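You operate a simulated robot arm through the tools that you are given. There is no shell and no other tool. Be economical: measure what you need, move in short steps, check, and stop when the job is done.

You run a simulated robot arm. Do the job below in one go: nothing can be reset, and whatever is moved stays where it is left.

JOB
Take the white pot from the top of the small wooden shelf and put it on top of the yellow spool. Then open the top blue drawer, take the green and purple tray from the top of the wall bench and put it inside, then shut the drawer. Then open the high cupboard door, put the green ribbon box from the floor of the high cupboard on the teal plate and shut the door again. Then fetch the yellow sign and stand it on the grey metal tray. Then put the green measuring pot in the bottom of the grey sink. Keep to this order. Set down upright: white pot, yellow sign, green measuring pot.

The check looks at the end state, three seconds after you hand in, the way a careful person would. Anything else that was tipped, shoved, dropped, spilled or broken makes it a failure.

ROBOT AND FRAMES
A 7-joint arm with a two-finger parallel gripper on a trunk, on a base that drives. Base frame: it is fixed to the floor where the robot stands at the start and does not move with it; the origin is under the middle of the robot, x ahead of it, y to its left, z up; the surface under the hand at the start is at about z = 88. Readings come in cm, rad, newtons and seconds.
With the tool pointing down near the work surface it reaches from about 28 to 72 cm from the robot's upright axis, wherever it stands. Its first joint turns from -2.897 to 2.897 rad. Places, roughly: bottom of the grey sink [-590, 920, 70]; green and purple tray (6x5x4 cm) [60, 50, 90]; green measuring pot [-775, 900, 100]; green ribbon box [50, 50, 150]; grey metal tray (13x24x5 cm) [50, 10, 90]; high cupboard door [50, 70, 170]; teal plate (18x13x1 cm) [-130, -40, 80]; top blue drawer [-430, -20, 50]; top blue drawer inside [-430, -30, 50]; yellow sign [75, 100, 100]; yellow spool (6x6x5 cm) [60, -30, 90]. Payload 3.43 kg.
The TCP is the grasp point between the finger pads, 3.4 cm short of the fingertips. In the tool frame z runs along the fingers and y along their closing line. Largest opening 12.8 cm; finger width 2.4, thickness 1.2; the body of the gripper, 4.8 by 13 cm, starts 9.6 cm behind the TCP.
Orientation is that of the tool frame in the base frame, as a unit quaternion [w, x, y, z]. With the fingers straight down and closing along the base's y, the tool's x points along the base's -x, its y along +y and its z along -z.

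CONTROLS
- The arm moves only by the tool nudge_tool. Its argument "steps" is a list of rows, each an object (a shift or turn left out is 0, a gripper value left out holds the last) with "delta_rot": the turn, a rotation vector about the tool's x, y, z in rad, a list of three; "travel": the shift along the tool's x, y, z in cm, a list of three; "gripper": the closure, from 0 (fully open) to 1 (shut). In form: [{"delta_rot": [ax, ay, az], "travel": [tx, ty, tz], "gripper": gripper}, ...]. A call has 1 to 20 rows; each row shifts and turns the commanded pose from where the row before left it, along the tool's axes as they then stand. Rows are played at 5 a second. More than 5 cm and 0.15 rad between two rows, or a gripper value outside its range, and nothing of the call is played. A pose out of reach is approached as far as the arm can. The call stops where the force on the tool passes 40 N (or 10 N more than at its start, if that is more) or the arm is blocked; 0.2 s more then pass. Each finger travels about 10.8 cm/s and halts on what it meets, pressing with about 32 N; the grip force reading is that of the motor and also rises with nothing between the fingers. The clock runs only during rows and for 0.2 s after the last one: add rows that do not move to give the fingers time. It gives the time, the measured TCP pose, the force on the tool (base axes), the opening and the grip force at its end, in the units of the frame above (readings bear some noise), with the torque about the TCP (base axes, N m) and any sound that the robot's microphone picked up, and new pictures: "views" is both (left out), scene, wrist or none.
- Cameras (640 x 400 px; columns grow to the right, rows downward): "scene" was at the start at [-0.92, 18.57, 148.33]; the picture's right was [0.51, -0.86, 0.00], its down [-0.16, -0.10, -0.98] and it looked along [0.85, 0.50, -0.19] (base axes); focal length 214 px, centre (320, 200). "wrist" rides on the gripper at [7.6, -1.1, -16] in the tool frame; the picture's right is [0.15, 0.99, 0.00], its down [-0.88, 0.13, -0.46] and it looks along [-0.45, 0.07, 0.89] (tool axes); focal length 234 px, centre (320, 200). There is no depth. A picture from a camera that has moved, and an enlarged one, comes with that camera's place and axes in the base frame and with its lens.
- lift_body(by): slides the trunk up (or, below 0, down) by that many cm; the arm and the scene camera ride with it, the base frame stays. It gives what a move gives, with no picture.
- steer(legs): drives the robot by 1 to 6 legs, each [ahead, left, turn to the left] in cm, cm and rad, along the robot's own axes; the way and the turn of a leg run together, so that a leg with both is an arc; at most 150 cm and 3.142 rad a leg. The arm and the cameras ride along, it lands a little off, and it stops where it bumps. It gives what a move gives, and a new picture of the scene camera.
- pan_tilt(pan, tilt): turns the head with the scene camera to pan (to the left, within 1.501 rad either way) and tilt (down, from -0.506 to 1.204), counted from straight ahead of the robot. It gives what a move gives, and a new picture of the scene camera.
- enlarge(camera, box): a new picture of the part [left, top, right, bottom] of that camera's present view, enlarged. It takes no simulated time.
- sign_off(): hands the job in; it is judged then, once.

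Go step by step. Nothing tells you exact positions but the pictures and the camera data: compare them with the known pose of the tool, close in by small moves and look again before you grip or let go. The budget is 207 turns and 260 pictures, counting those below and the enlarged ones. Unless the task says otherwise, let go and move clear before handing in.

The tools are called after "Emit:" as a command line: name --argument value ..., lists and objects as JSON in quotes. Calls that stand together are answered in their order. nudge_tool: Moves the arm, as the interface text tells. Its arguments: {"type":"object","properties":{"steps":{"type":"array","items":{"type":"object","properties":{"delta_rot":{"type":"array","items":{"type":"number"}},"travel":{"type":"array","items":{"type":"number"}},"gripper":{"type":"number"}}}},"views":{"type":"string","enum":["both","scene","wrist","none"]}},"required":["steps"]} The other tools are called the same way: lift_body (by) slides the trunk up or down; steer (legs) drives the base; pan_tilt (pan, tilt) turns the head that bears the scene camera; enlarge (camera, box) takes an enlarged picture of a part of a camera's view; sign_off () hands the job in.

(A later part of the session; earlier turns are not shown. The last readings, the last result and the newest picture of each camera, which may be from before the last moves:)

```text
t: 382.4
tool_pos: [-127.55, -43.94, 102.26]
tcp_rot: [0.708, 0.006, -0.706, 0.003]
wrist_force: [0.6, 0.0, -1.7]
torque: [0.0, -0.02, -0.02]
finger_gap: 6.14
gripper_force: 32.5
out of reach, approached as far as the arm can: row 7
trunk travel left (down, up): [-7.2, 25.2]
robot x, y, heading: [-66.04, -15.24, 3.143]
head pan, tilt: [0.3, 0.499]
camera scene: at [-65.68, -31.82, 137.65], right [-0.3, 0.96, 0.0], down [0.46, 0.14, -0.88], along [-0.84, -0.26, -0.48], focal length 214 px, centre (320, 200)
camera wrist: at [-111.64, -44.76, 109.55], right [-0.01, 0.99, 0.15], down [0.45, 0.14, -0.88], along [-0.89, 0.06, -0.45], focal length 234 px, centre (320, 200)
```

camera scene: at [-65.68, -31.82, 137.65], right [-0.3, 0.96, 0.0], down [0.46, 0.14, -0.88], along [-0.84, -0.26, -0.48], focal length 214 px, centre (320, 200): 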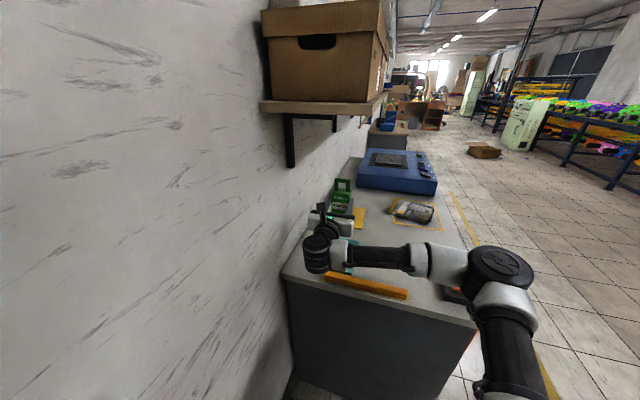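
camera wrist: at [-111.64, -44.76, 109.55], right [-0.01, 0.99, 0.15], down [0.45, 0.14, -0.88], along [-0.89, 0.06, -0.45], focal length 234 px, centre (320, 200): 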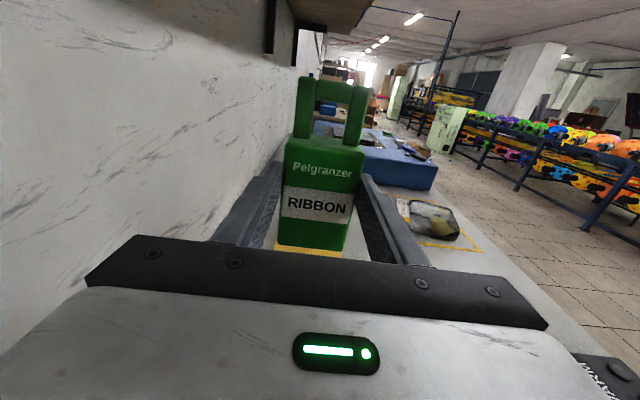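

Box is over the plate. I'll trim by about 0.6 cm and lower.

Emit:
nudge_tool --steps '[{"travel": [-4, 0.5, -0.6]}, {"travel": [-4.5, 0, 0]}, {"travel": [-3.5, 0, 0]}, {"travel": [-1.5, 0, 0]}, {}]' --views "wrist"

Emit:
enlarge --camera "scene" --box '[270, 170, 430, 310]'

```text
t: 383.6
tool_pos: [-127.06, -40.84, 89.58]
tcp_rot: [0.708, 0.006, -0.706, 0.003]
wrist_force: [-0.6, 0.1, -1.5]
torque: [-0.02, -0.02, 0.05]
finger_gap: 6.14
gripper_force: 32.1
out of reach, approached as far as the arm can: row 2, 3, 4
trunk travel left (down, up): [-7.2, 25.2]
robot x, y, heading: [-66.24, -14.89, 3.139]
head pan, tilt: [0.3, 0.499]
camera wrist: at [-111.14, -41.65, 96.95], right [-0.01, 0.99, 0.15], down [0.45, 0.14, -0.88], along [-0.89, 0.06, -0.45], focal length 234 px, centre (320, 200)
```

wrist: 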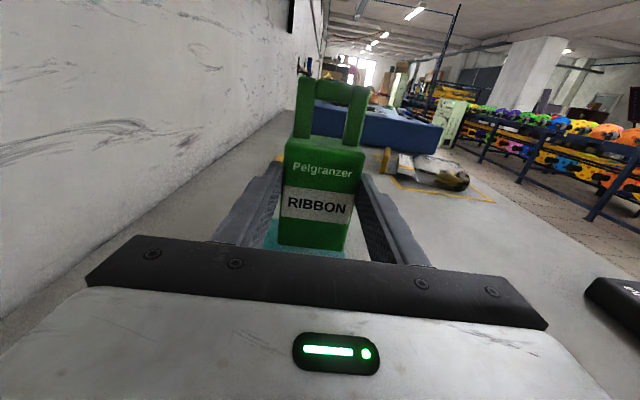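

```text
2.86 times, centred on (350, 240) of scene
camera zoom: at [-65.69, -31.82, 137.65], right [-0.3, 0.96, 0.0], down [0.46, 0.14, -0.88], along [-0.84, -0.26, -0.48], focal length 613 px, centre (234, 86)
```

zoom: 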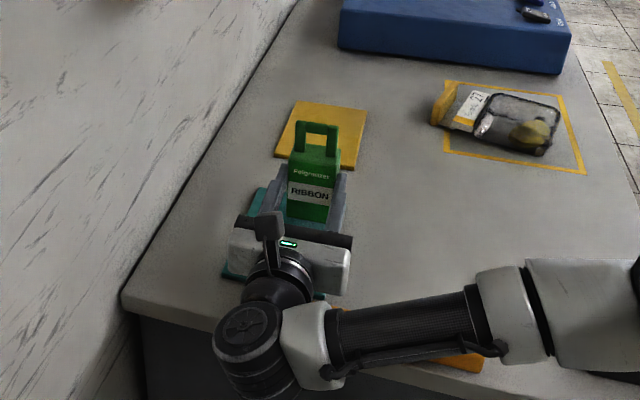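

The arm limit pulled it 2.5 cm aside, so I'll shift the base left by 2.3 cm and lower with the trunk.

Emit:
steer --legs '[[-0.8, 2.4, 0]]'

Emit:
lift_body --by -2

Emit:
lift_body --by -0.7

```text
t: 384.5
tool_pos: [-126.27, -43.11, 89.58]
tcp_rot: [0.708, 0.007, -0.706, 0.003]
wrist_force: [-0.7, 0.4, -1.4]
torque: [-0.01, -0.03, -0.01]
finger_gap: 6.15
gripper_force: 31.9
trunk travel left (down, up): [-7.2, 25.2]
robot x, y, heading: [-65.07, -17.52, 3.141]
head pan, tilt: [0.3, 0.499]
camera scene: at [-64.9, -34.21, 137.65], right [-0.3, 0.96, 0.0], down [0.46, 0.14, -0.88], along [-0.84, -0.26, -0.48], focal length 214 px, centre (320, 200)
```

scene: 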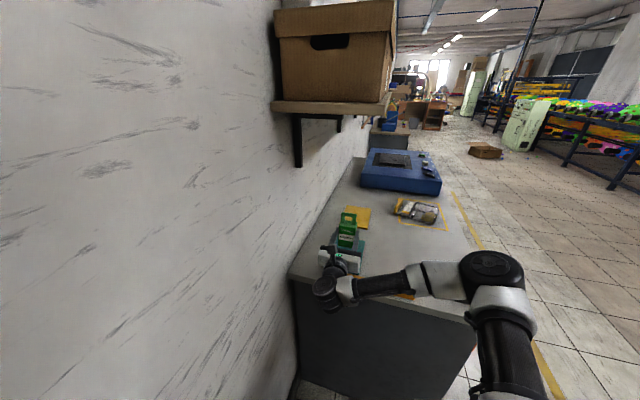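

```text
t: 385.2
tool_pos: [-126.39, -43.18, 87.6]
tcp_rot: [0.708, 0.007, -0.706, 0.004]
wrist_force: [-0.2, -1.0, -1.1]
torque: [0.0, -0.04, 0.01]
finger_gap: 6.11
gripper_force: 32.3
trunk travel left (down, up): [-5.2, 27.2]
robot x, y, heading: [-65.4, -17.63, 3.135]
head pan, tilt: [0.3, 0.499]
```

```text
t: 385.9
tool_pos: [-126.39, -43.24, 87.7]
tcp_rot: [0.713, 0.004, -0.701, 0.005]
wrist_force: [2.9, 0.8, 12.0]
torque: [0.31, -1.82, 0.18]
finger_gap: 6.13
gripper_force: 31.9
trunk travel left (down, up): [-4.6, 27.9]
robot x, y, heading: [-65.23, -17.54, 3.14]
head pan, tilt: [0.3, 0.499]
stopped: the force on the tool passed its limit at 42 N (the readings are from after the stop); the commanded pose is now the measured one
```

Something behind the fingers touched first, probably the orange bar. I'll ease up and check the gap under the box.

Emit:
lift_body --by 1

Emit:
enlarge --camera "scene" --box '[290, 190, 430, 320]'

Emit:
enlarge --camera "wrist" --box '[240, 180, 400, 260]'

```text
t: 386.5
tool_pos: [-126.41, -43.23, 88.52]
tcp_rot: [0.711, 0.005, -0.704, 0.004]
wrist_force: [-0.5, 0.3, -0.2]
torque: [0.02, -0.07, 0.01]
finger_gap: 6.15
gripper_force: 31.5
trunk travel left (down, up): [-5.6, 26.9]
robot x, y, heading: [-65.35, -17.44, 3.143]
head pan, tilt: [0.3, 0.499]
```

```text
3.08 times, centred on (360, 255) of scene
camera zoom: at [-64.9, -34.21, 136.01], right [-0.3, 0.96, 0.0], down [0.46, 0.14, -0.88], along [-0.84, -0.26, -0.48], focal length 660 px, centre (197, 31)
```

zoom: 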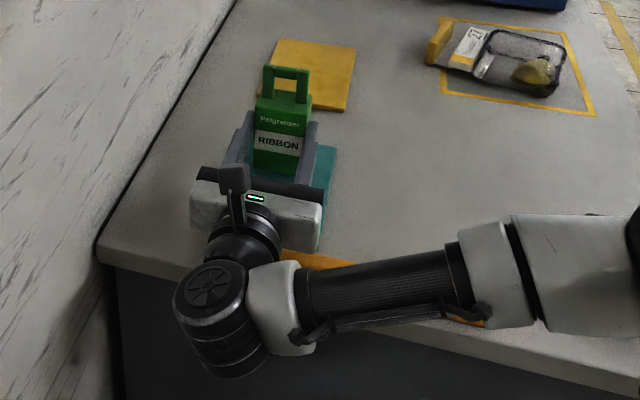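

```text
4.00 times, centred on (320, 220) of wrist
camera zoom: at [-110.38, -44.07, 95.67], right [-0.01, 0.99, 0.15], down [0.44, 0.14, -0.89], along [-0.9, 0.06, -0.44], focal length 937 px, centre (320, 120)
```

zoom: 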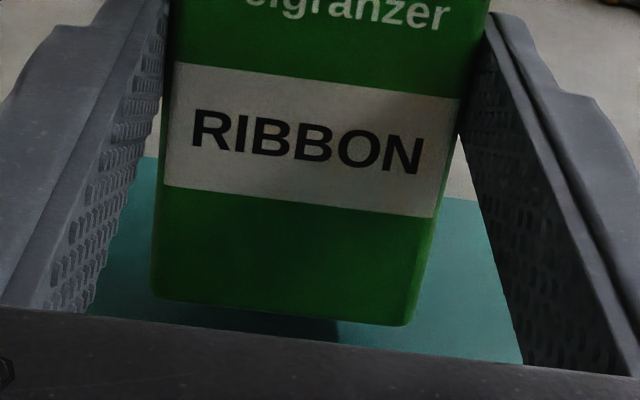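

The gap under the box is still about 3 cm and the wrist would hit the counter end. Placing the box nearer the plate's near end puts the wrist off the counter, so I'll back up 5.5 cm and lower.

Emit:
steer --legs '[[-5.4, 0, 0]]'

Emit:
nudge_tool --steps '[{"delta_rot": [0, -0.03, 0]}, {}]' --views "none"

Emit:
lift_body --by -1.5

Emit:
enlarge --camera "scene" --box '[290, 190, 430, 320]'

```text
t: 387.4
tool_pos: [-121.03, -43.21, 88.47]
tcp_rot: [0.712, 0.004, -0.702, 0.004]
wrist_force: [-0.3, 0.3, -1.6]
torque: [0.01, 0.01, 0.0]
finger_gap: 6.15
gripper_force: 31.8
trunk travel left (down, up): [-5.6, 26.9]
robot x, y, heading: [-60.13, -17.25, 3.138]
head pan, tilt: [0.3, 0.499]
camera scene: at [-59.46, -34.22, 136.02], right [-0.29, 0.96, 0.0], down [0.46, 0.14, -0.88], along [-0.84, -0.26, -0.48], focal length 214 px, centre (320, 200)
```

scene: 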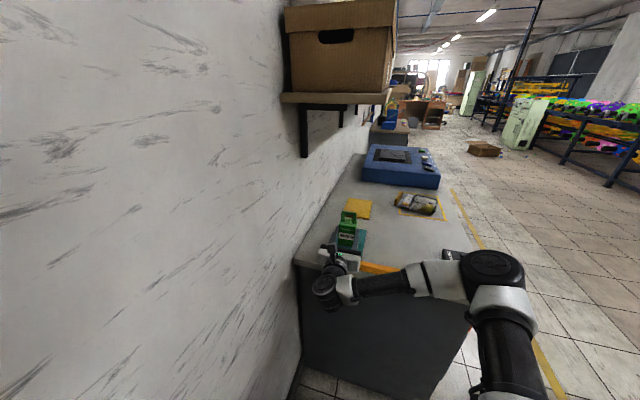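

```text
t: 388.0
tool_pos: [-120.83, -43.28, 88.39]
tcp_rot: [-0.7, -0.005, 0.714, -0.004]
wrist_force: [0.7, -0.5, -1.1]
torque: [0.03, -0.04, 0.0]
finger_gap: 6.15
gripper_force: 32.2
trunk travel left (down, up): [-5.6, 26.9]
robot x, y, heading: [-59.73, -17.34, 3.139]
head pan, tilt: [0.3, 0.499]
```

```text
t: 388.6
tool_pos: [-120.92, -43.22, 87.34]
tcp_rot: [-0.703, -0.004, 0.711, -0.005]
wrist_force: [0.6, 0.7, 9.7]
torque: [0.08, 0.6, 0.02]
finger_gap: 6.13
gripper_force: 32.1
trunk travel left (down, up): [-4.1, 28.4]
robot x, y, heading: [-59.72, -17.33, 3.137]
head pan, tilt: [0.3, 0.499]
```

```text
3.08 times, centred on (360, 255) of scene
camera zoom: at [-59.36, -34.19, 134.55], right [-0.29, 0.96, 0.0], down [0.46, 0.14, -0.88], along [-0.84, -0.26, -0.48], focal length 660 px, centre (197, 31)
```

zoom: 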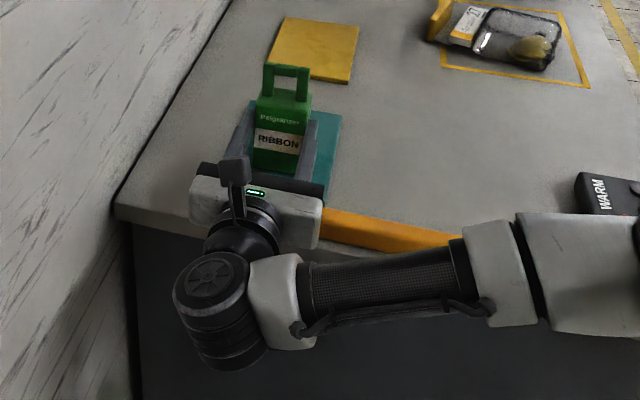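

The box's far edge now touches the plate, so it is basically down. I'll level slightly and release.

Emit:
nudge_tool --steps '[{"delta_rot": [0, 0.018, 0]}, {}, {"gripper": 0.5}, {"gripper": 0.46}, {"gripper": 0.42}, {}, {}]' --views "wrist"

```text
t: 390.2
tool_pos: [-120.97, -43.1, 87.02]
tcp_rot: [-0.707, -0.003, 0.707, -0.004]
wrist_force: [1.1, 0.6, 0.0]
torque: [0.0, -0.01, 0.03]
finger_gap: 7.4
gripper_force: 0.0
trunk travel left (down, up): [-4.1, 28.4]
robot x, y, heading: [-59.66, -17.2, 3.144]
head pan, tilt: [0.3, 0.499]
camera wrist: at [-105.01, -44.0, 94.41], right [-0.01, 0.99, 0.15], down [0.45, 0.14, -0.88], along [-0.89, 0.06, -0.45], focal length 234 px, centre (320, 200)
```

wrist: 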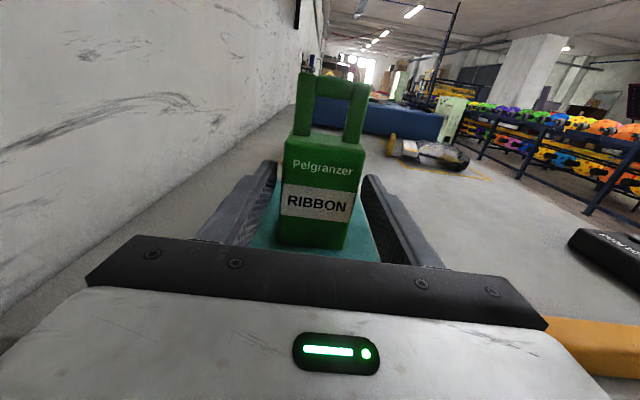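

Box stands on the plate. I'll raise slightly, back out and verify.

Emit:
lift_body --by 1

Emit:
steer --legs '[[-20, 0, 0]]'

Emit:
enlarge --camera "scene" --box '[290, 170, 490, 320]'

```text
t: 390.8
tool_pos: [-121.0, -43.1, 88.05]
tcp_rot: [-0.707, -0.004, 0.707, -0.004]
wrist_force: [0.3, 0.7, 1.3]
torque: [-0.02, -0.01, -0.06]
finger_gap: 7.42
gripper_force: 0.1
trunk travel left (down, up): [-5.1, 27.4]
robot x, y, heading: [-59.95, -17.47, 3.134]
head pan, tilt: [0.3, 0.499]
```

```text
t: 392.4
tool_pos: [-100.76, -42.97, 88.13]
tcp_rot: [0.707, 0.003, -0.707, 0.003]
wrist_force: [-0.2, 0.7, 0.1]
torque: [-0.01, 0.02, -0.02]
finger_gap: 7.45
gripper_force: 0.0
trunk travel left (down, up): [-5.1, 27.4]
robot x, y, heading: [-39.54, -17.39, 3.137]
head pan, tilt: [0.3, 0.499]
camera scene: at [-39.2, -34.27, 135.52], right [-0.29, 0.96, 0.0], down [0.46, 0.14, -0.88], along [-0.84, -0.26, -0.48], focal length 214 px, centre (320, 200)
```

scene: 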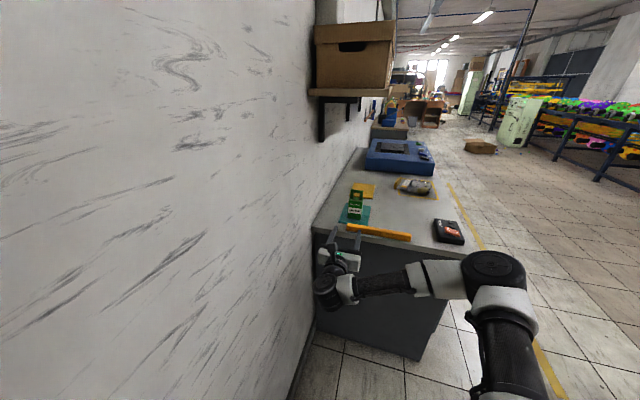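

```text
2.67 times, centred on (390, 245) of scene
camera zoom: at [-39.2, -34.27, 135.52], right [-0.29, 0.96, 0.0], down [0.46, 0.14, -0.88], along [-0.84, -0.26, -0.48], focal length 572 px, centre (133, 80)
```

zoom: 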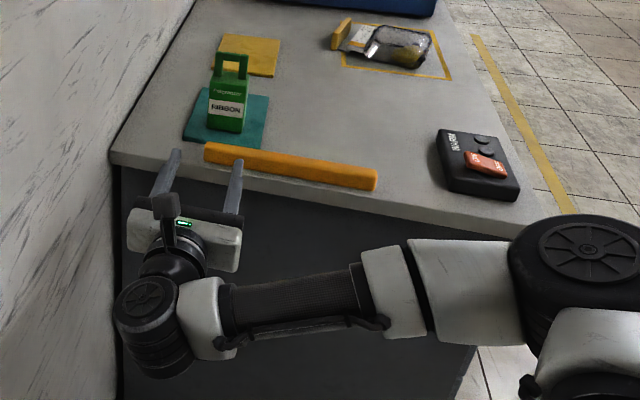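

The box stands on the plate and everything nearby is undisturbed. Now I'll return to shut the cupboard door.

Emit:
steer --legs '[[0, -95, 0], [28, 0, 0], [0, 0, -1.57], [0, 0, -1.567]]'

Emit:
lift_body --by 27

Emit:
nudge_tool --steps '[{"travel": [3.6, 2.5, 0.8], "gripper": 1}, {"travel": [3.6, 2.5, 0.8]}, {"travel": [3.6, 2.5, 0.8]}, {"travel": [3.6, 2.5, 0.8]}, {"travel": [3.6, 2.5, 0.8]}, {"travel": [3.6, 2.5, 0.8]}, {"travel": [3.6, 2.5, 0.8]}, {"travel": [3.6, 2.5, 0.8]}, {"travel": [3.6, 2.5, 0.8]}, {"travel": [3.6, 2.5, 0.8]}, {"travel": [3.6, 2.5, 0.8]}, {"travel": [3.6, 2.5, 0.8]}, {}]' --views "wrist"

```text
t: 411.2
tool_pos: [-4.64, 101.67, 88.05]
tcp_rot: [0.004, 0.707, -0.004, 0.707]
wrist_force: [0.4, 0.0, 0.6]
torque: [-0.03, 0.0, 0.01]
finger_gap: 7.43
gripper_force: 0.1
trunk travel left (down, up): [-5.1, 27.4]
robot x, y, heading: [-66.54, 77.24, -0.026]
head pan, tilt: [0.3, 0.499]
camera scene: at [-66.15, 93.79, 135.52], right [0.27, -0.96, 0.0], down [-0.46, -0.13, -0.88], along [0.84, 0.24, -0.48], focal length 214 px, centre (320, 200)
```

scene: 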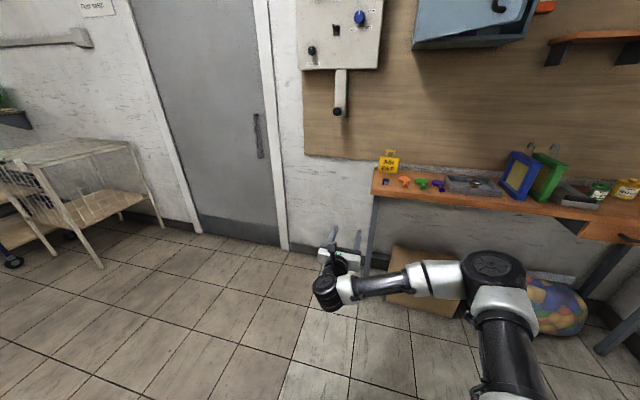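

```text
t: 414.0
tool_pos: [-4.58, 101.52, 114.95]
tcp_rot: [0.005, 0.707, -0.006, 0.707]
wrist_force: [-0.3, -0.3, 0.8]
torque: [-0.01, 0.0, 0.0]
finger_gap: 7.41
gripper_force: 0.0
trunk travel left (down, up): [-32.1, 0.4]
robot x, y, heading: [-66.73, 77.56, -0.027]
head pan, tilt: [0.3, 0.499]
```

```text
t: 416.8
tool_pos: [4.54, 71.53, 158.3]
tcp_rot: [0.005, 0.707, -0.005, 0.707]
wrist_force: [-0.2, 0.2, -0.4]
torque: [-0.01, 0.02, 0.03]
finger_gap: 0.0
gripper_force: 32.6
trunk travel left (down, up): [-32.1, 0.4]
robot x, y, heading: [-66.25, 77.34, -0.022]
head pan, tilt: [0.3, 0.499]
camera wrist: at [-11.58, 72.81, 165.66], right [-0.01, -0.99, 0.15], down [-0.46, -0.12, -0.88], along [0.89, -0.08, -0.45], focal length 234 px, centre (320, 200)
```

wrist: 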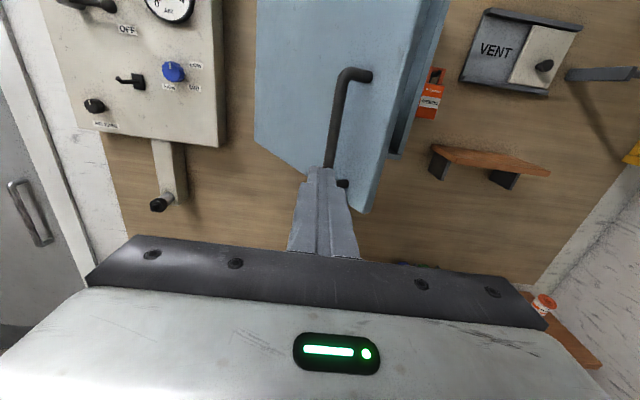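

Fingers are closed and will meet the door between handle and hinge. I'll drive forward to push it shut.

Emit:
nudge_tool --steps '[{"travel": [0, -1.5, 0]}, {}]' --views "none"

Emit:
steer --legs '[[0, 0, 0.022], [20, 0, 0], [16, 0, 0]]'

```text
t: 417.4
tool_pos: [4.36, 72.94, 158.47]
tcp_rot: [0.004, 0.707, -0.004, 0.707]
wrist_force: [-0.1, 0.4, 0.0]
torque: [-0.01, -0.02, 0.01]
finger_gap: 0.0
gripper_force: 32.1
trunk travel left (down, up): [-32.1, 0.4]
robot x, y, heading: [-66.42, 77.17, -0.025]
head pan, tilt: [0.3, 0.499]
```

```text
t: 420.3
tool_pos: [40.22, 74.54, 158.29]
tcp_rot: [-0.004, 0.707, 0.004, 0.707]
wrist_force: [0.2, 0.4, -0.1]
torque: [-0.01, -0.04, -0.01]
finger_gap: 0.02
gripper_force: 32.0
trunk travel left (down, up): [-32.1, 0.4]
robot x, y, heading: [-30.66, 77.07, -0.002]
head pan, tilt: [0.3, 0.499]
camera scene: at [-30.85, 93.69, 162.52], right [0.29, -0.96, 0.0], down [-0.46, -0.14, -0.88], along [0.84, 0.26, -0.48], focal length 214 px, centre (320, 200)
```

scene: 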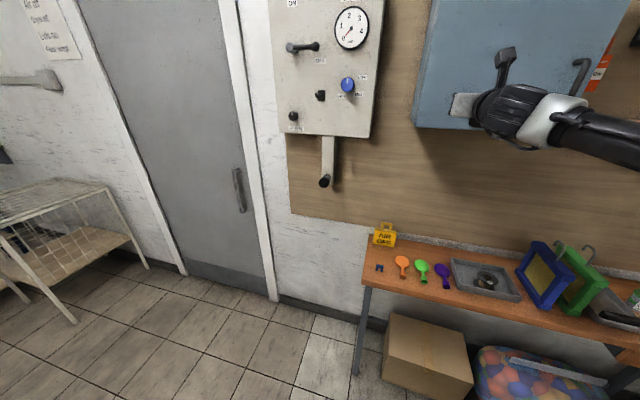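

Door nearly shut. I'll push the rest with the arm.

Emit:
nudge_tool --steps '[{"travel": [0, 0, 1]}, {"travel": [0, 0, 1]}, {"travel": [0, 0, 1]}, {"travel": [0, 0, 0.7]}, {"travel": [0, 0, 0.5]}, {}]' --views "none"

```text
t: 421.4
tool_pos: [43.17, 74.52, 158.25]
tcp_rot: [-0.003, 0.708, 0.003, 0.706]
wrist_force: [-28.3, -2.3, -5.1]
torque: [0.1, -0.09, -0.18]
finger_gap: 0.0
gripper_force: 31.8
trunk travel left (down, up): [-32.1, 0.4]
robot x, y, heading: [-30.63, 77.08, -0.001]
head pan, tilt: [0.3, 0.499]
stopped in row 5: the force on the tool passed its limit at 48 N (the readings are from after the stop); the commanded pose is now the measured one
```

Hard stop at the door plane, so it seems closed. I'll back off and check.

Emit:
steer --legs '[[-25, 0, 0]]'

Emit:
pan_tilt --pan 0.0 --tilt 0.25

```text
t: 423.2
tool_pos: [18.93, 74.65, 157.97]
tcp_rot: [-0.002, 0.709, 0.002, 0.705]
wrist_force: [-0.2, 0.1, 0.9]
torque: [0.01, 0.01, 0.0]
finger_gap: 0.0
gripper_force: 32.1
trunk travel left (down, up): [-32.1, 0.4]
robot x, y, heading: [-55.33, 77.26, -0.003]
head pan, tilt: [0.3, 0.499]
camera scene: at [-55.91, 93.74, 162.53], right [0.29, -0.96, 0.0], down [-0.46, -0.14, -0.88], along [0.84, 0.26, -0.48], focal length 214 px, centre (320, 200)
```

scene: 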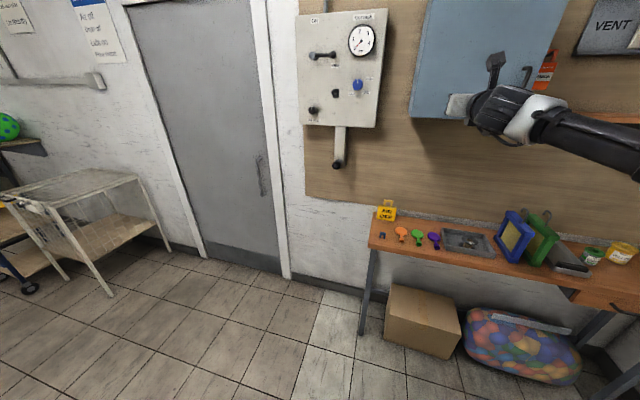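

```text
t: 424.0
tool_pos: [18.77, 74.69, 157.84]
tcp_rot: [-0.004, 0.709, 0.004, 0.705]
wrist_force: [0.6, 1.4, 0.0]
torque: [-0.01, 0.03, -0.01]
finger_gap: 0.0
gripper_force: 32.3
trunk travel left (down, up): [-32.1, 0.4]
robot x, y, heading: [-55.5, 77.13, 0.003]
head pan, tilt: [0.0, 0.25]
camera scene: at [-55.21, 91.05, 164.83], right [0.0, -1.0, 0.0], down [-0.25, 0.0, -0.97], along [0.97, 0.0, -0.25], focal length 214 px, centre (320, 200)
```

scene: 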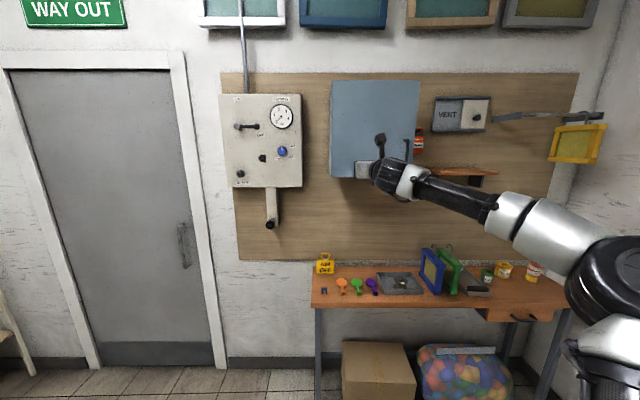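

The door is shut. Next is the yellow sign at about (65, 88). I'll roll the tool back and reconfigure to point down.

Emit:
nudge_tool --steps '[{"delta_rot": [0, 0, -0.149], "gripper": 0}, {"delta_rot": [0, 0, -0.149]}, {"delta_rot": [0, 0, -0.149]}, {"delta_rot": [0, 0, -0.149]}, {"delta_rot": [0, 0, -0.149]}, {"delta_rot": [0, 0, -0.149]}, {"delta_rot": [0, 0, -0.149]}, {"delta_rot": [0, 0, -0.149]}, {"delta_rot": [0, 0, -0.149]}, {"delta_rot": [0, 0, -0.149]}, {"delta_rot": [0, 0, -0.149]}, {"delta_rot": [0, 0, -0.149]}, {"delta_rot": [0, 0, -0.149]}, {"delta_rot": [0, 0, -0.149]}, {"delta_rot": [0, 0, -0.149]}, {"delta_rot": [0, 0, -0.149]}, {"delta_rot": [0, 0, -0.149]}, {"delta_rot": [0, 0, -0.149]}, {"delta_rot": [0, 0, -0.149]}, {"delta_rot": [0, 0, -0.149]}]' --views "none"

Emit:
lift_body --by -14

Emit:
nudge_tool --steps '[{"delta_rot": [0, 0, -0.149]}, {"delta_rot": [0, 0, -0.013], "travel": [4.5, 0, -2]}, {"travel": [4.5, 0, -2]}, {"travel": [4.5, 0, -2]}, {"travel": [4.5, 0, -2]}, {"travel": [4.5, 0, -2]}, {"travel": [0, 0, -1]}, {"delta_rot": [0, 0.143, 0]}, {"delta_rot": [0, 0.143, 0]}, {"delta_rot": [0, 0.143, 0]}, {"delta_rot": [0, 0.143, 0]}, {"delta_rot": [0, 0.143, 0]}, {"delta_rot": [0, 0.143, 0]}, {"delta_rot": [0, 0.143, 0]}, {"delta_rot": [0, 0.143, 0]}, {"delta_rot": [0, 0.143, 0]}, {"delta_rot": [0, 0.143, 0]}, {"delta_rot": [0, 0.141, 0]}, {}]' --views "none"

```text
t: 428.2
tool_pos: [18.84, 74.61, 157.9]
tcp_rot: [0.702, 0.052, 0.707, 0.06]
wrist_force: [0.1, 0.0, 0.3]
torque: [-0.02, -0.01, 0.02]
finger_gap: 12.79
gripper_force: 0.1
trunk travel left (down, up): [-32.1, 0.4]
robot x, y, heading: [-55.61, 77.31, -0.004]
head pan, tilt: [0.0, 0.25]
```

```text
t: 429.8
tool_pos: [18.71, 74.56, 143.94]
tcp_rot: [0.702, 0.055, 0.707, 0.06]
wrist_force: [-0.3, -0.6, -0.2]
torque: [-0.01, -0.06, -0.03]
finger_gap: 12.81
gripper_force: 0.1
trunk travel left (down, up): [-18.1, 14.4]
robot x, y, heading: [-55.95, 76.95, -0.0]
head pan, tilt: [0.0, 0.25]
```

```text
t: 433.8
tool_pos: [7.76, 74.55, 121.44]
tcp_rot: [-0.004, -0.005, 1.0, -0.001]
wrist_force: [0.0, 0.0, -0.5]
torque: [0.0, 0.02, 0.01]
finger_gap: 12.83
gripper_force: 0.0
out of reach, approached as far as the arm can: row 11
trunk travel left (down, up): [-18.1, 14.4]
robot x, y, heading: [-55.62, 77.15, -0.004]
head pan, tilt: [0.0, 0.25]
```

Emit:
nudge_tool --steps '[{"travel": [0, 0, 5]}, {"travel": [0, 0, 5]}, {}]' --views "none"

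Emit:
steer --legs '[[0, 11, 0.004], [54, 0, 0]]'

Emit:
nudge_tool --steps '[{}]' --views "wrist"

```text
t: 434.6
tool_pos: [7.75, 74.63, 111.62]
tcp_rot: [-0.003, -0.005, 1.0, 0.0]
wrist_force: [0.4, -0.4, 0.1]
torque: [0.01, 0.03, 0.04]
finger_gap: 12.83
gripper_force: 0.0
trunk travel left (down, up): [-18.1, 14.4]
robot x, y, heading: [-55.21, 77.37, 0.002]
head pan, tilt: [0.0, 0.25]
```

```text
t: 439.1
tool_pos: [61.74, 86.96, 111.61]
tcp_rot: [-0.003, -0.011, 1.0, 0.0]
wrist_force: [-0.3, -0.3, 0.0]
torque: [-0.03, -0.06, 0.0]
finger_gap: 12.82
gripper_force: 0.0
trunk travel left (down, up): [-18.1, 14.4]
robot x, y, heading: [-1.89, 89.13, 0.009]
head pan, tilt: [0.0, 0.25]
camera scene: at [-1.34, 102.71, 150.84], right [0.01, -1.0, 0.0], down [-0.25, 0.0, -0.97], along [0.97, 0.01, -0.25], focal length 214 px, centre (320, 200)
```

scene: 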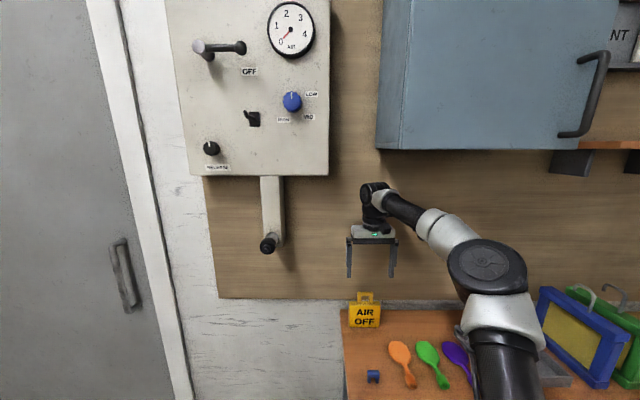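

```text
t: 439.5
tool_pos: [61.75, 87.08, 111.67]
tcp_rot: [-0.003, -0.012, 1.0, -0.001]
wrist_force: [-0.1, 0.3, 0.0]
torque: [0.04, 0.02, 0.0]
finger_gap: 12.79
gripper_force: 0.0
trunk travel left (down, up): [-18.1, 14.4]
robot x, y, heading: [-1.48, 89.06, 0.01]
head pan, tilt: [0.0, 0.25]
camera wrist: at [54.25, 85.71, 127.47], right [-0.17, 0.99, 0.0], down [0.88, 0.15, 0.45], along [0.44, 0.08, -0.89], focal length 234 px, centre (320, 200)
```

wrist: 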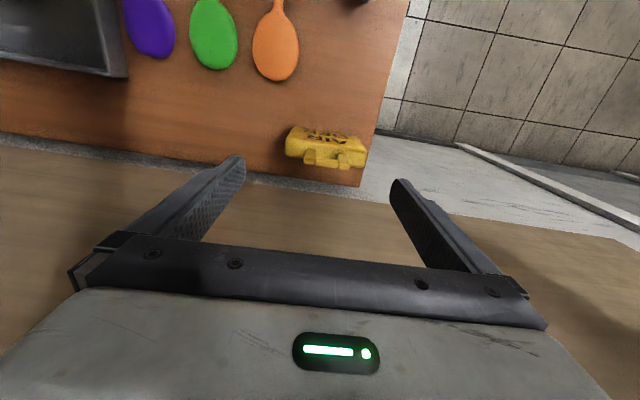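

Emit:
enlarge --camera "wrist" --box '[260, 100, 400, 200]'

Emit:
enlarge --camera "scene" --box '[330, 280, 400, 340]'

```text
4.00 times, centred on (330, 150) of wrist
camera zoom: at [54.25, 85.71, 127.47], right [-0.17, 0.99, 0.0], down [0.88, 0.15, 0.45], along [0.44, 0.08, -0.89], focal length 937 px, centre (280, 400)
```

zoom: 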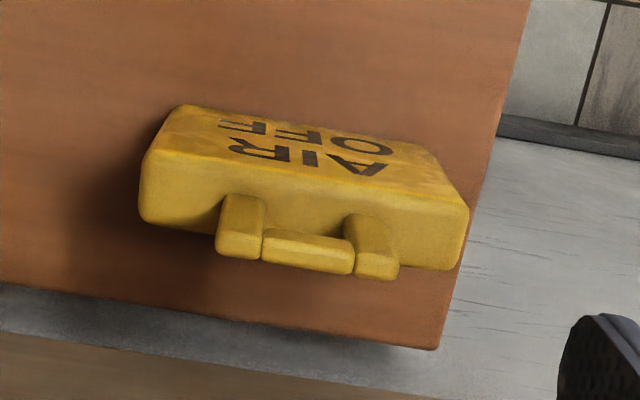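

```text
6.67 times, centred on (365, 310) of scene
camera zoom: at [-1.34, 102.71, 150.84], right [0.01, -1.0, 0.0], down [-0.25, 0.0, -0.97], along [0.97, 0.01, -0.25], focal length 1430 px, centre (20, -533)
```

zoom: 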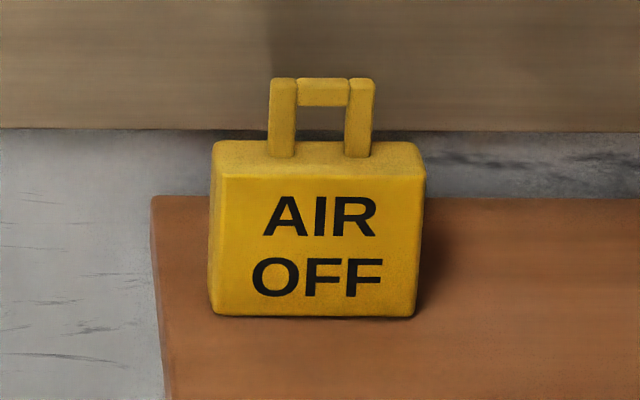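

The sign is a block about 10.7 wide with a loop on top. I'll grip it by the loop from above, at (62.8, 88.2).

Emit:
nudge_tool --steps '[{"travel": [-1.05, 1.15, 2], "gripper": 0.3}, {"travel": [0, 0, 4]}, {"travel": [0, 0, 3]}, {}]' --views "wrist"

```text
t: 440.5
tool_pos: [62.8, 88.25, 102.54]
tcp_rot: [-0.002, -0.011, 1.0, -0.001]
wrist_force: [-0.5, -0.9, -0.2]
torque: [-0.01, 0.0, -0.04]
finger_gap: 8.96
gripper_force: 0.0
trunk travel left (down, up): [-18.1, 14.4]
robot x, y, heading: [-1.6, 89.15, 0.013]
head pan, tilt: [0.0, 0.25]
camera wrist: at [55.25, 87.01, 118.45], right [-0.17, 0.99, 0.0], down [0.88, 0.15, 0.45], along [0.44, 0.08, -0.89], focal length 234 px, centre (320, 200)
```

wrist: 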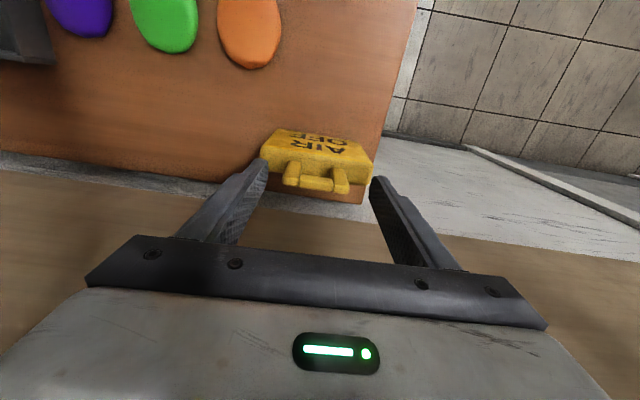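

Emit:
nudge_tool --steps '[{"travel": [-0.1, -0.2, 1.2]}, {"travel": [0, 0, 1.1]}, {}, {"gripper": 0.45}, {"gripper": 0.52}, {"gripper": 1}, {}, {}]' --views "none"

Emit:
nudge_tool --steps '[{"travel": [0, 0, -2]}, {"travel": [0, 0, -4]}, {"travel": [0, 0, -4]}, {}]' --views "wrist"

```text
t: 441.6
tool_pos: [62.99, 87.9, 100.96]
tcp_rot: [0.002, -0.011, 1.0, 0.0]
wrist_force: [-3.0, 0.1, 13.4]
torque: [-0.04, 0.19, 0.0]
finger_gap: 6.4
gripper_force: 1.9
trunk travel left (down, up): [-18.1, 14.4]
robot x, y, heading: [-1.51, 88.79, 0.009]
head pan, tilt: [0.0, 0.25]
stopped in row 5: the force on the tool passed its limit at 44 N (the readings are from after the stop); the commanded pose is now the measured one
```

```text
t: 442.6
tool_pos: [62.87, 87.87, 110.66]
tcp_rot: [-0.001, -0.011, 1.0, 0.0]
wrist_force: [0.1, -0.2, -0.1]
torque: [0.02, -0.03, -0.03]
finger_gap: 6.12
gripper_force: 0.0
trunk travel left (down, up): [-18.1, 14.4]
robot x, y, heading: [-1.61, 88.75, 0.009]
head pan, tilt: [0.0, 0.25]
camera wrist: at [55.2, 86.59, 126.44], right [-0.17, 0.99, 0.0], down [0.88, 0.15, 0.46], along [0.45, 0.08, -0.89], focal length 234 px, centre (320, 200)
```

wrist: 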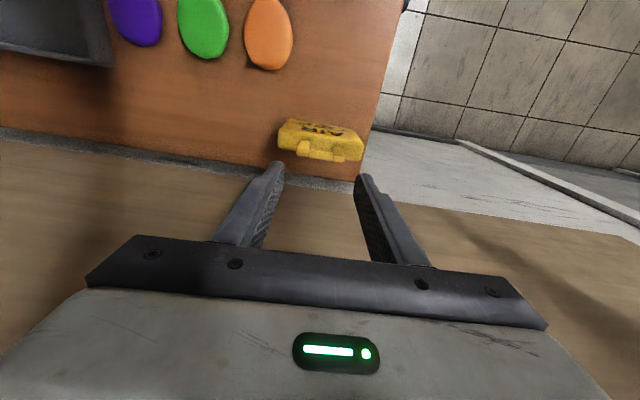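

The fingertips met the sign's shoulder, which is higher than I took it to be. I'll retry 0.5 cm higher.

Emit:
nudge_tool --steps '[{"gripper": 0.35, "travel": [0, 0.15, 3]}, {"travel": [0, 0, 4]}, {"travel": [0, 0, 2.2]}, {}, {"gripper": 0.45}, {"gripper": 0.52}, {"gripper": 1}, {}, {}]' --views "none"

Emit:
nudge_tool --steps '[{"travel": [0, 0, -2]}, {"travel": [0, 0, -4]}, {"travel": [0, 0, -4]}, {}]' --views "wrist"

```text
t: 444.6
tool_pos: [62.86, 88.07, 101.53]
tcp_rot: [0.0, -0.011, 1.0, 0.0]
wrist_force: [0.5, -0.2, -0.4]
torque: [0.02, -0.01, 0.02]
finger_gap: 5.33
gripper_force: 31.6
trunk travel left (down, up): [-18.1, 14.4]
robot x, y, heading: [-1.48, 88.62, 0.006]
head pan, tilt: [0.0, 0.25]
```

```text
t: 445.6
tool_pos: [62.82, 88.17, 111.37]
tcp_rot: [0.0, -0.01, 1.0, -0.001]
wrist_force: [-0.1, -0.6, -1.4]
torque: [-0.02, 0.01, -0.01]
finger_gap: 5.32
gripper_force: 31.8
trunk travel left (down, up): [-18.1, 14.4]
robot x, y, heading: [-1.54, 88.88, 0.006]
head pan, tilt: [0.0, 0.25]
camera wrist: at [55.22, 87.0, 127.28], right [-0.17, 0.99, 0.0], down [0.88, 0.15, 0.46], along [0.45, 0.08, -0.89], focal length 234 px, centre (320, 200)
```

wrist: 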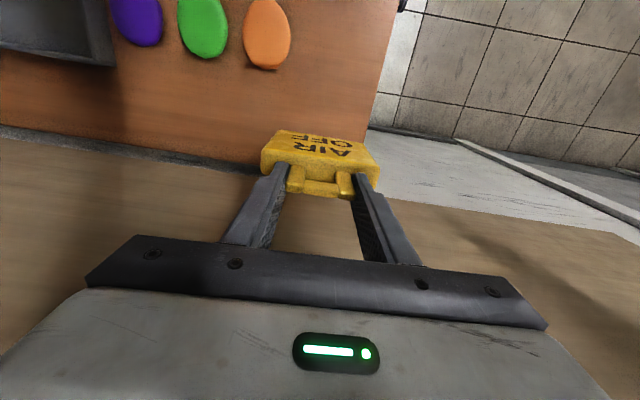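

The sign is held. I'll back out in front of the bench, move across to the tray and yaw the sign 90° so it fits lengthwise.

Emit:
steer --legs '[[-36, 0, -0.006], [0, -80, 0]]'

Emit:
nudge_tool --steps '[{"delta_rot": [0, 0, -0.143]}, {"delta_rot": [0, 0, -0.143]}, {"delta_rot": [0, 0, -0.143]}, {"delta_rot": [0, 0, -0.143]}, {"delta_rot": [0, 0, -0.143]}, {"delta_rot": [0, 0, -0.143]}, {"delta_rot": [0, 0, -0.143]}, {"delta_rot": [0, 0, -0.143]}, {"delta_rot": [0, 0, -0.143]}, {"delta_rot": [0, 0, -0.143]}, {"delta_rot": [0, 0, -0.141]}, {}]' --views "none"

```text
t: 455.6
tool_pos: [26.73, 5.99, 111.46]
tcp_rot: [0.0, 0.002, 1.0, 0.0]
wrist_force: [-0.1, -0.3, -1.3]
torque: [0.01, 0.01, -0.01]
finger_gap: 5.32
gripper_force: 31.8
trunk travel left (down, up): [-18.1, 14.4]
robot x, y, heading: [-37.88, 8.04, -0.013]
head pan, tilt: [0.0, 0.25]
camera scene: at [-37.19, 22.06, 150.84], right [-0.01, -1.0, 0.0], down [-0.25, 0.0, -0.97], along [0.97, -0.01, -0.25], focal length 214 px, centre (320, 200)
```

scene: 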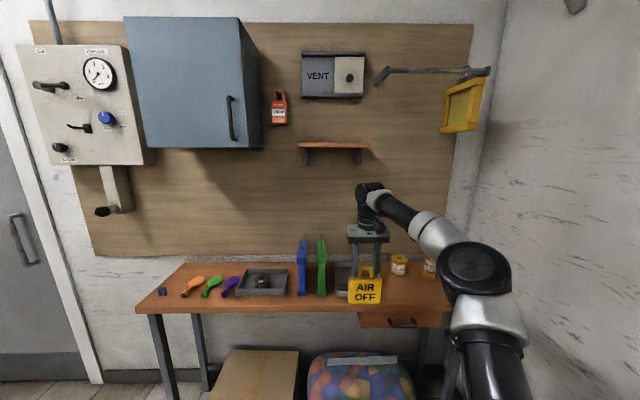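

```text
t: 458.2
tool_pos: [26.67, 6.02, 111.38]
tcp_rot: [0.001, -0.706, 0.708, 0.0]
wrist_force: [0.1, 0.2, 0.1]
torque: [-0.01, 0.02, -0.01]
finger_gap: 5.29
gripper_force: 32.6
trunk travel left (down, up): [-18.1, 14.4]
robot x, y, heading: [-37.74, 8.14, -0.018]
head pan, tilt: [0.0, 0.25]
```

Roll is fine, with the camera on the open side. I'll drive forward over the tray and look.

Emit:
steer --legs '[[28, 1.6, 0.015]]'

Emit:
nudge_tool --steps '[{}]' --views "wrist"

Emit:
pan_tilt --pan -0.2 --tilt 0.7

```text
t: 460.2
tool_pos: [54.38, 8.41, 111.42]
tcp_rot: [0.0, 0.711, -0.703, 0.0]
wrist_force: [-0.2, -0.5, -0.5]
torque: [-0.01, 0.0, 0.01]
finger_gap: 5.31
gripper_force: 31.6
trunk travel left (down, up): [-18.1, 14.4]
robot x, y, heading: [-9.82, 9.92, -0.0]
head pan, tilt: [0.0, 0.25]
camera scene: at [-9.56, 23.51, 150.84], right [0.0, -1.0, 0.0], down [-0.25, 0.0, -0.97], along [0.97, 0.0, -0.25], focal length 214 px, centre (320, 200)
```

scene: 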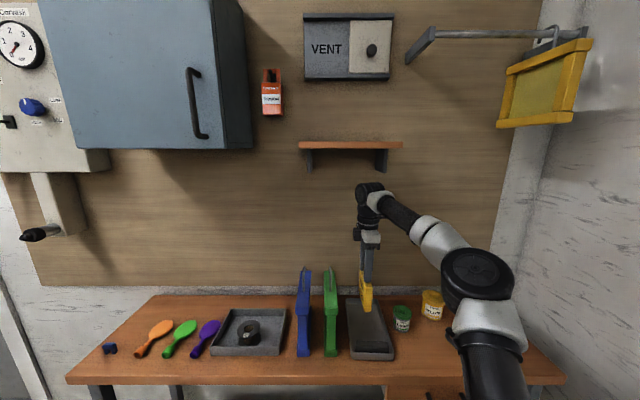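

```text
t: 460.6
tool_pos: [54.5, 8.31, 111.36]
tcp_rot: [0.0, 0.711, -0.703, 0.001]
wrist_force: [-0.4, 0.4, -0.6]
torque: [0.02, 0.01, 0.0]
finger_gap: 5.31
gripper_force: 31.7
trunk travel left (down, up): [-18.1, 14.4]
robot x, y, heading: [-9.98, 9.85, 0.002]
head pan, tilt: [0.0, 0.25]
camera wrist: at [55.61, 0.9, 127.19], right [-0.99, -0.16, 0.0], down [-0.14, 0.88, 0.46], along [-0.07, 0.45, -0.89], focal length 234 px, centre (320, 200)
```

wrist: 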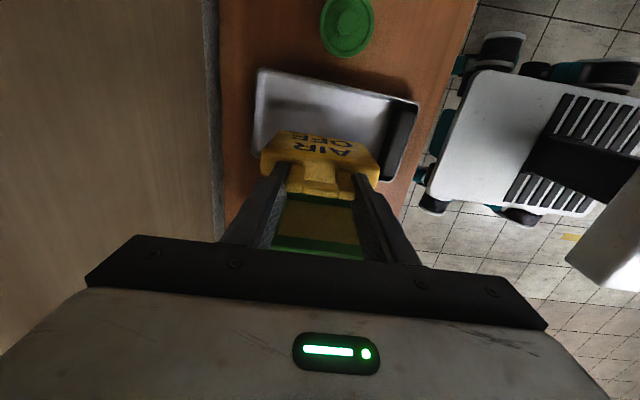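

```text
t: 461.5
tool_pos: [54.38, 8.34, 111.4]
tcp_rot: [0.0, 0.711, -0.703, 0.0]
wrist_force: [-0.6, -0.4, -1.1]
torque: [-0.02, 0.01, -0.02]
finger_gap: 5.3
gripper_force: 32.3
trunk travel left (down, up): [-18.1, 14.4]
robot x, y, heading: [-10.16, 9.67, 0.002]
head pan, tilt: [-0.201, 0.7]
camera scene: at [-10.57, 21.82, 146.76], right [-0.2, -0.98, 0.0], down [-0.63, 0.13, -0.77], along [0.75, -0.15, -0.64], focal length 214 px, centre (320, 200)
```

scene: 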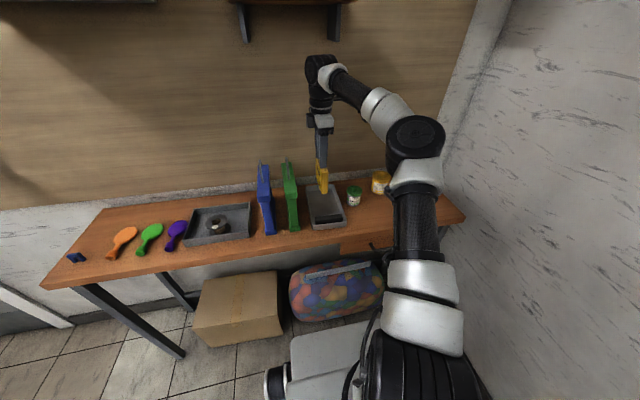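

The sign is centred over the free part of the tray. I'll lower it in.

Emit:
nudge_tool --steps '[{"travel": [0.4, 0, 3.5]}, {"travel": [0, 0, 3.5]}, {"travel": [0, 0, 1]}, {"travel": [0, 0, 0.5]}, {}]' --views "none"

Emit:
nudge_tool --steps '[{"travel": [0, 0, 0.3]}, {"travel": [0, 0, 0.3]}, {}]' --views "wrist"

```text
t: 462.7
tool_pos: [54.47, 8.04, 102.91]
tcp_rot: [0.0, 0.711, -0.703, 0.001]
wrist_force: [0.7, -0.6, -1.3]
torque: [0.0, -0.01, -0.01]
finger_gap: 5.3
gripper_force: 31.6
trunk travel left (down, up): [-18.1, 14.4]
robot x, y, heading: [-10.06, 9.9, 0.002]
head pan, tilt: [-0.201, 0.7]
```

```text
t: 463.5
tool_pos: [54.48, 7.9, 102.19]
tcp_rot: [-0.001, 0.711, -0.703, 0.0]
wrist_force: [-0.7, -0.6, -0.8]
torque: [-0.01, 0.01, 0.03]
finger_gap: 5.34
gripper_force: 32.4
trunk travel left (down, up): [-18.1, 14.4]
robot x, y, heading: [-9.88, 9.93, -0.002]
head pan, tilt: [-0.201, 0.7]
camera wrist: at [55.65, 0.44, 118.08], right [-0.99, -0.16, 0.0], down [-0.14, 0.88, 0.46], along [-0.07, 0.45, -0.89], focal length 234 px, centre (320, 200)
```

wrist: 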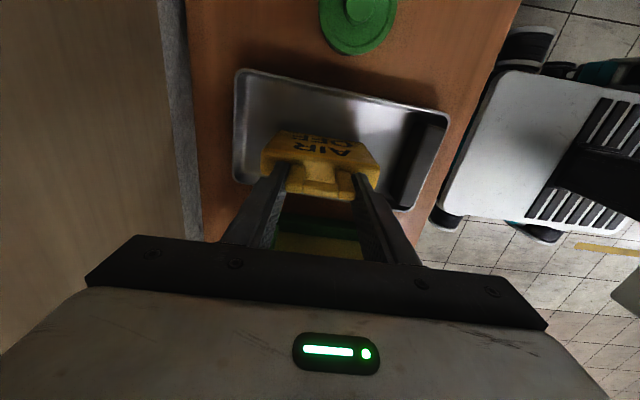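

Emit:
nudge_tool --steps '[{"travel": [0, 0, 0.25]}, {"travel": [0, 0, 0.2]}, {}]' --views "none"

```text
t: 464.3
tool_pos: [54.46, 7.96, 101.86]
tcp_rot: [-0.001, 0.711, -0.703, 0.0]
wrist_force: [0.7, -0.9, 2.4]
torque: [-0.02, 0.16, 0.0]
finger_gap: 5.31
gripper_force: 32.4
trunk travel left (down, up): [-18.1, 14.4]
robot x, y, heading: [-10.21, 9.54, 0.0]
head pan, tilt: [-0.201, 0.7]
```

Emit:
nudge_tool --steps '[{"travel": [0, 0, 0.1]}, {"gripper": 0.55}, {"gripper": 0.5}, {"gripper": 0.4}, {}, {}, {"travel": [0, 0, -3]}, {"travel": [0, 0, -4]}, {"travel": [0, 0, -4]}, {}]' --views "wrist"

```text
t: 466.5
tool_pos: [54.4, 8.04, 112.82]
tcp_rot: [0.0, 0.711, -0.703, 0.0]
wrist_force: [0.3, 0.3, 0.2]
torque: [0.02, 0.0, 0.01]
finger_gap: 7.68
gripper_force: 0.1
trunk travel left (down, up): [-18.1, 14.4]
robot x, y, heading: [-10.11, 9.77, -0.002]
head pan, tilt: [-0.201, 0.7]
camera wrist: at [55.53, 0.52, 128.63], right [-0.99, -0.16, 0.0], down [-0.14, 0.88, 0.46], along [-0.07, 0.45, -0.89], focal length 234 px, centre (320, 200)
```

wrist: 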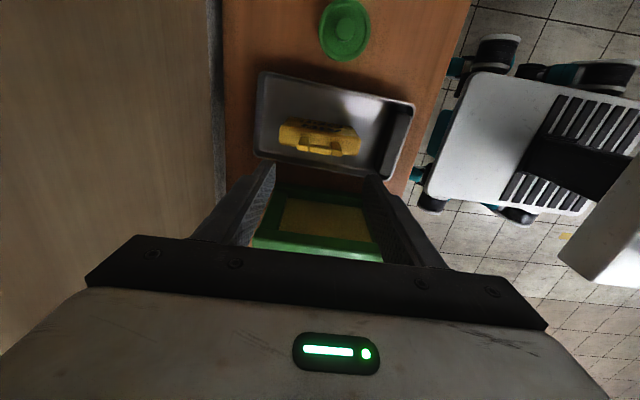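

The sign stands in the tray. Next is the far end of the room. I'll retract the arm, back away, turn left and look for the way.

Emit:
nudge_tool --steps '[{"travel": [0, 4.5, -1]}, {"travel": [0, 4.5, -1]}, {"travel": [0, 4.5, -1]}, {"travel": [0, 4.5, 0]}, {}]' --views "none"

Emit:
steer --legs '[[-60, 30, 0], [0, 0, 1.571]]'

Emit:
pan_tilt --pan 0.3 --tilt 0.15

```text
t: 467.7
tool_pos: [36.38, 7.67, 115.69]
tcp_rot: [-0.001, 0.712, -0.703, 0.0]
wrist_force: [0.4, -0.4, 0.7]
torque: [-0.04, -0.01, -0.01]
finger_gap: 7.69
gripper_force: 0.1
trunk travel left (down, up): [-18.1, 14.4]
robot x, y, heading: [-10.04, 9.78, 0.001]
head pan, tilt: [-0.201, 0.7]
```

```text
t: 475.3
tool_pos: [-66.7, 86.6, 115.86]
tcp_rot: [0.0, 1.0, -0.004, 0.0]
wrist_force: [0.6, -0.1, 0.0]
torque: [0.02, 0.01, 0.01]
finger_gap: 7.7
gripper_force: 0.1
trunk travel left (down, up): [-18.1, 14.4]
robot x, y, heading: [-69.67, 40.43, 1.552]
head pan, tilt: [-0.201, 0.7]
camera scene: at [-81.9, 39.55, 146.75], right [0.98, -0.22, 0.0], down [-0.14, -0.63, -0.76], along [0.17, 0.75, -0.64], focal length 214 px, centre (320, 200)
```

scene: 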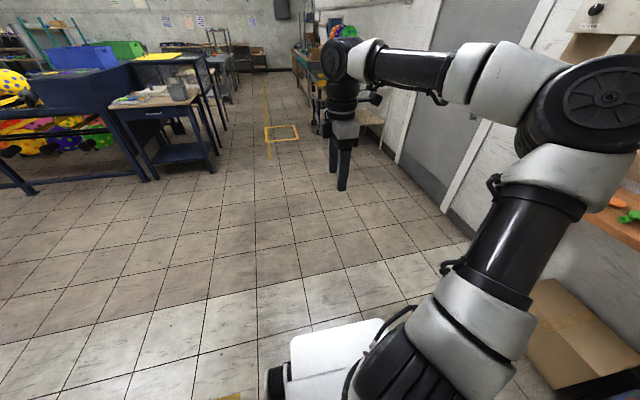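

```text
t: 476.3
tool_pos: [-66.73, 86.66, 115.78]
tcp_rot: [-0.001, 1.0, -0.005, 0.0]
wrist_force: [0.1, -0.5, -0.7]
torque: [0.03, 0.03, 0.01]
finger_gap: 7.69
gripper_force: 0.0
trunk travel left (down, up): [-18.1, 14.4]
robot x, y, heading: [-69.59, 39.9, 1.552]
head pan, tilt: [0.3, 0.15]
camera scene: at [-86.32, 40.17, 151.76], right [0.96, 0.28, 0.0], down [0.04, -0.14, -0.99], along [-0.27, 0.95, -0.15], focal length 214 px, centre (320, 200)
```

scene: 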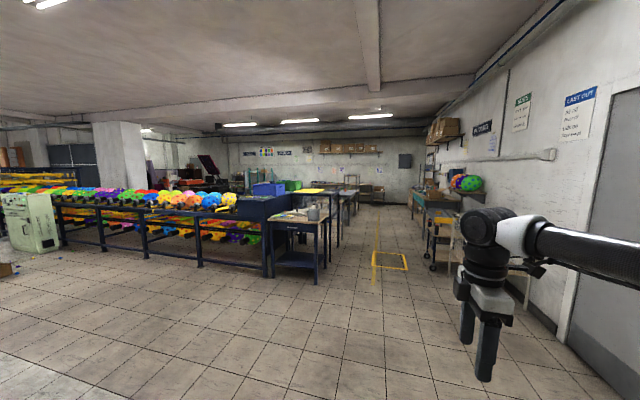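

A corridor runs along +y at x about -118, left of the floor marking. I'll follow it.

Emit:
steer --legs '[[0, 0, 0.019], [0, 46, 0], [150, 0, 0], [150, 0, 0], [150, 0, 0]]'

```text
t: 498.8
tool_pos: [-131.51, 440.92, 115.85]
tcp_rot: [-0.001, 0.999, 0.041, 0.0]
wrist_force: [-0.5, 1.2, 0.1]
torque: [0.02, 0.0, 0.0]
finger_gap: 7.67
gripper_force: 0.0
trunk travel left (down, up): [-18.1, 14.4]
robot x, y, heading: [-130.36, 394.56, 1.646]
head pan, tilt: [0.3, 0.15]
stopped in leg 5: the robot was blocked; the commanded pose is now the measured one
camera scene: at [-146.83, 393.0, 151.76], right [0.93, 0.36, 0.0], down [0.05, -0.14, -0.99], along [-0.36, 0.92, -0.15], focal length 214 px, centre (320, 200)
```

scene: 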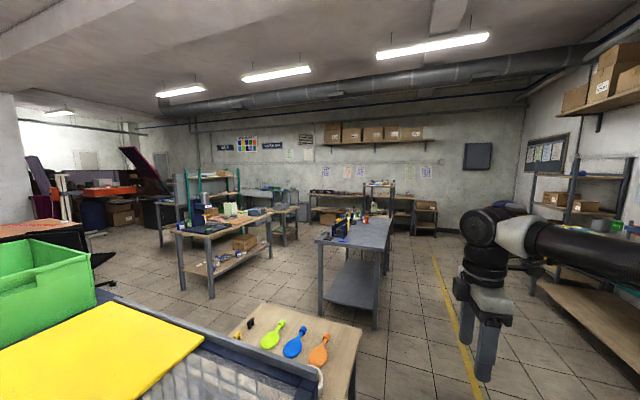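

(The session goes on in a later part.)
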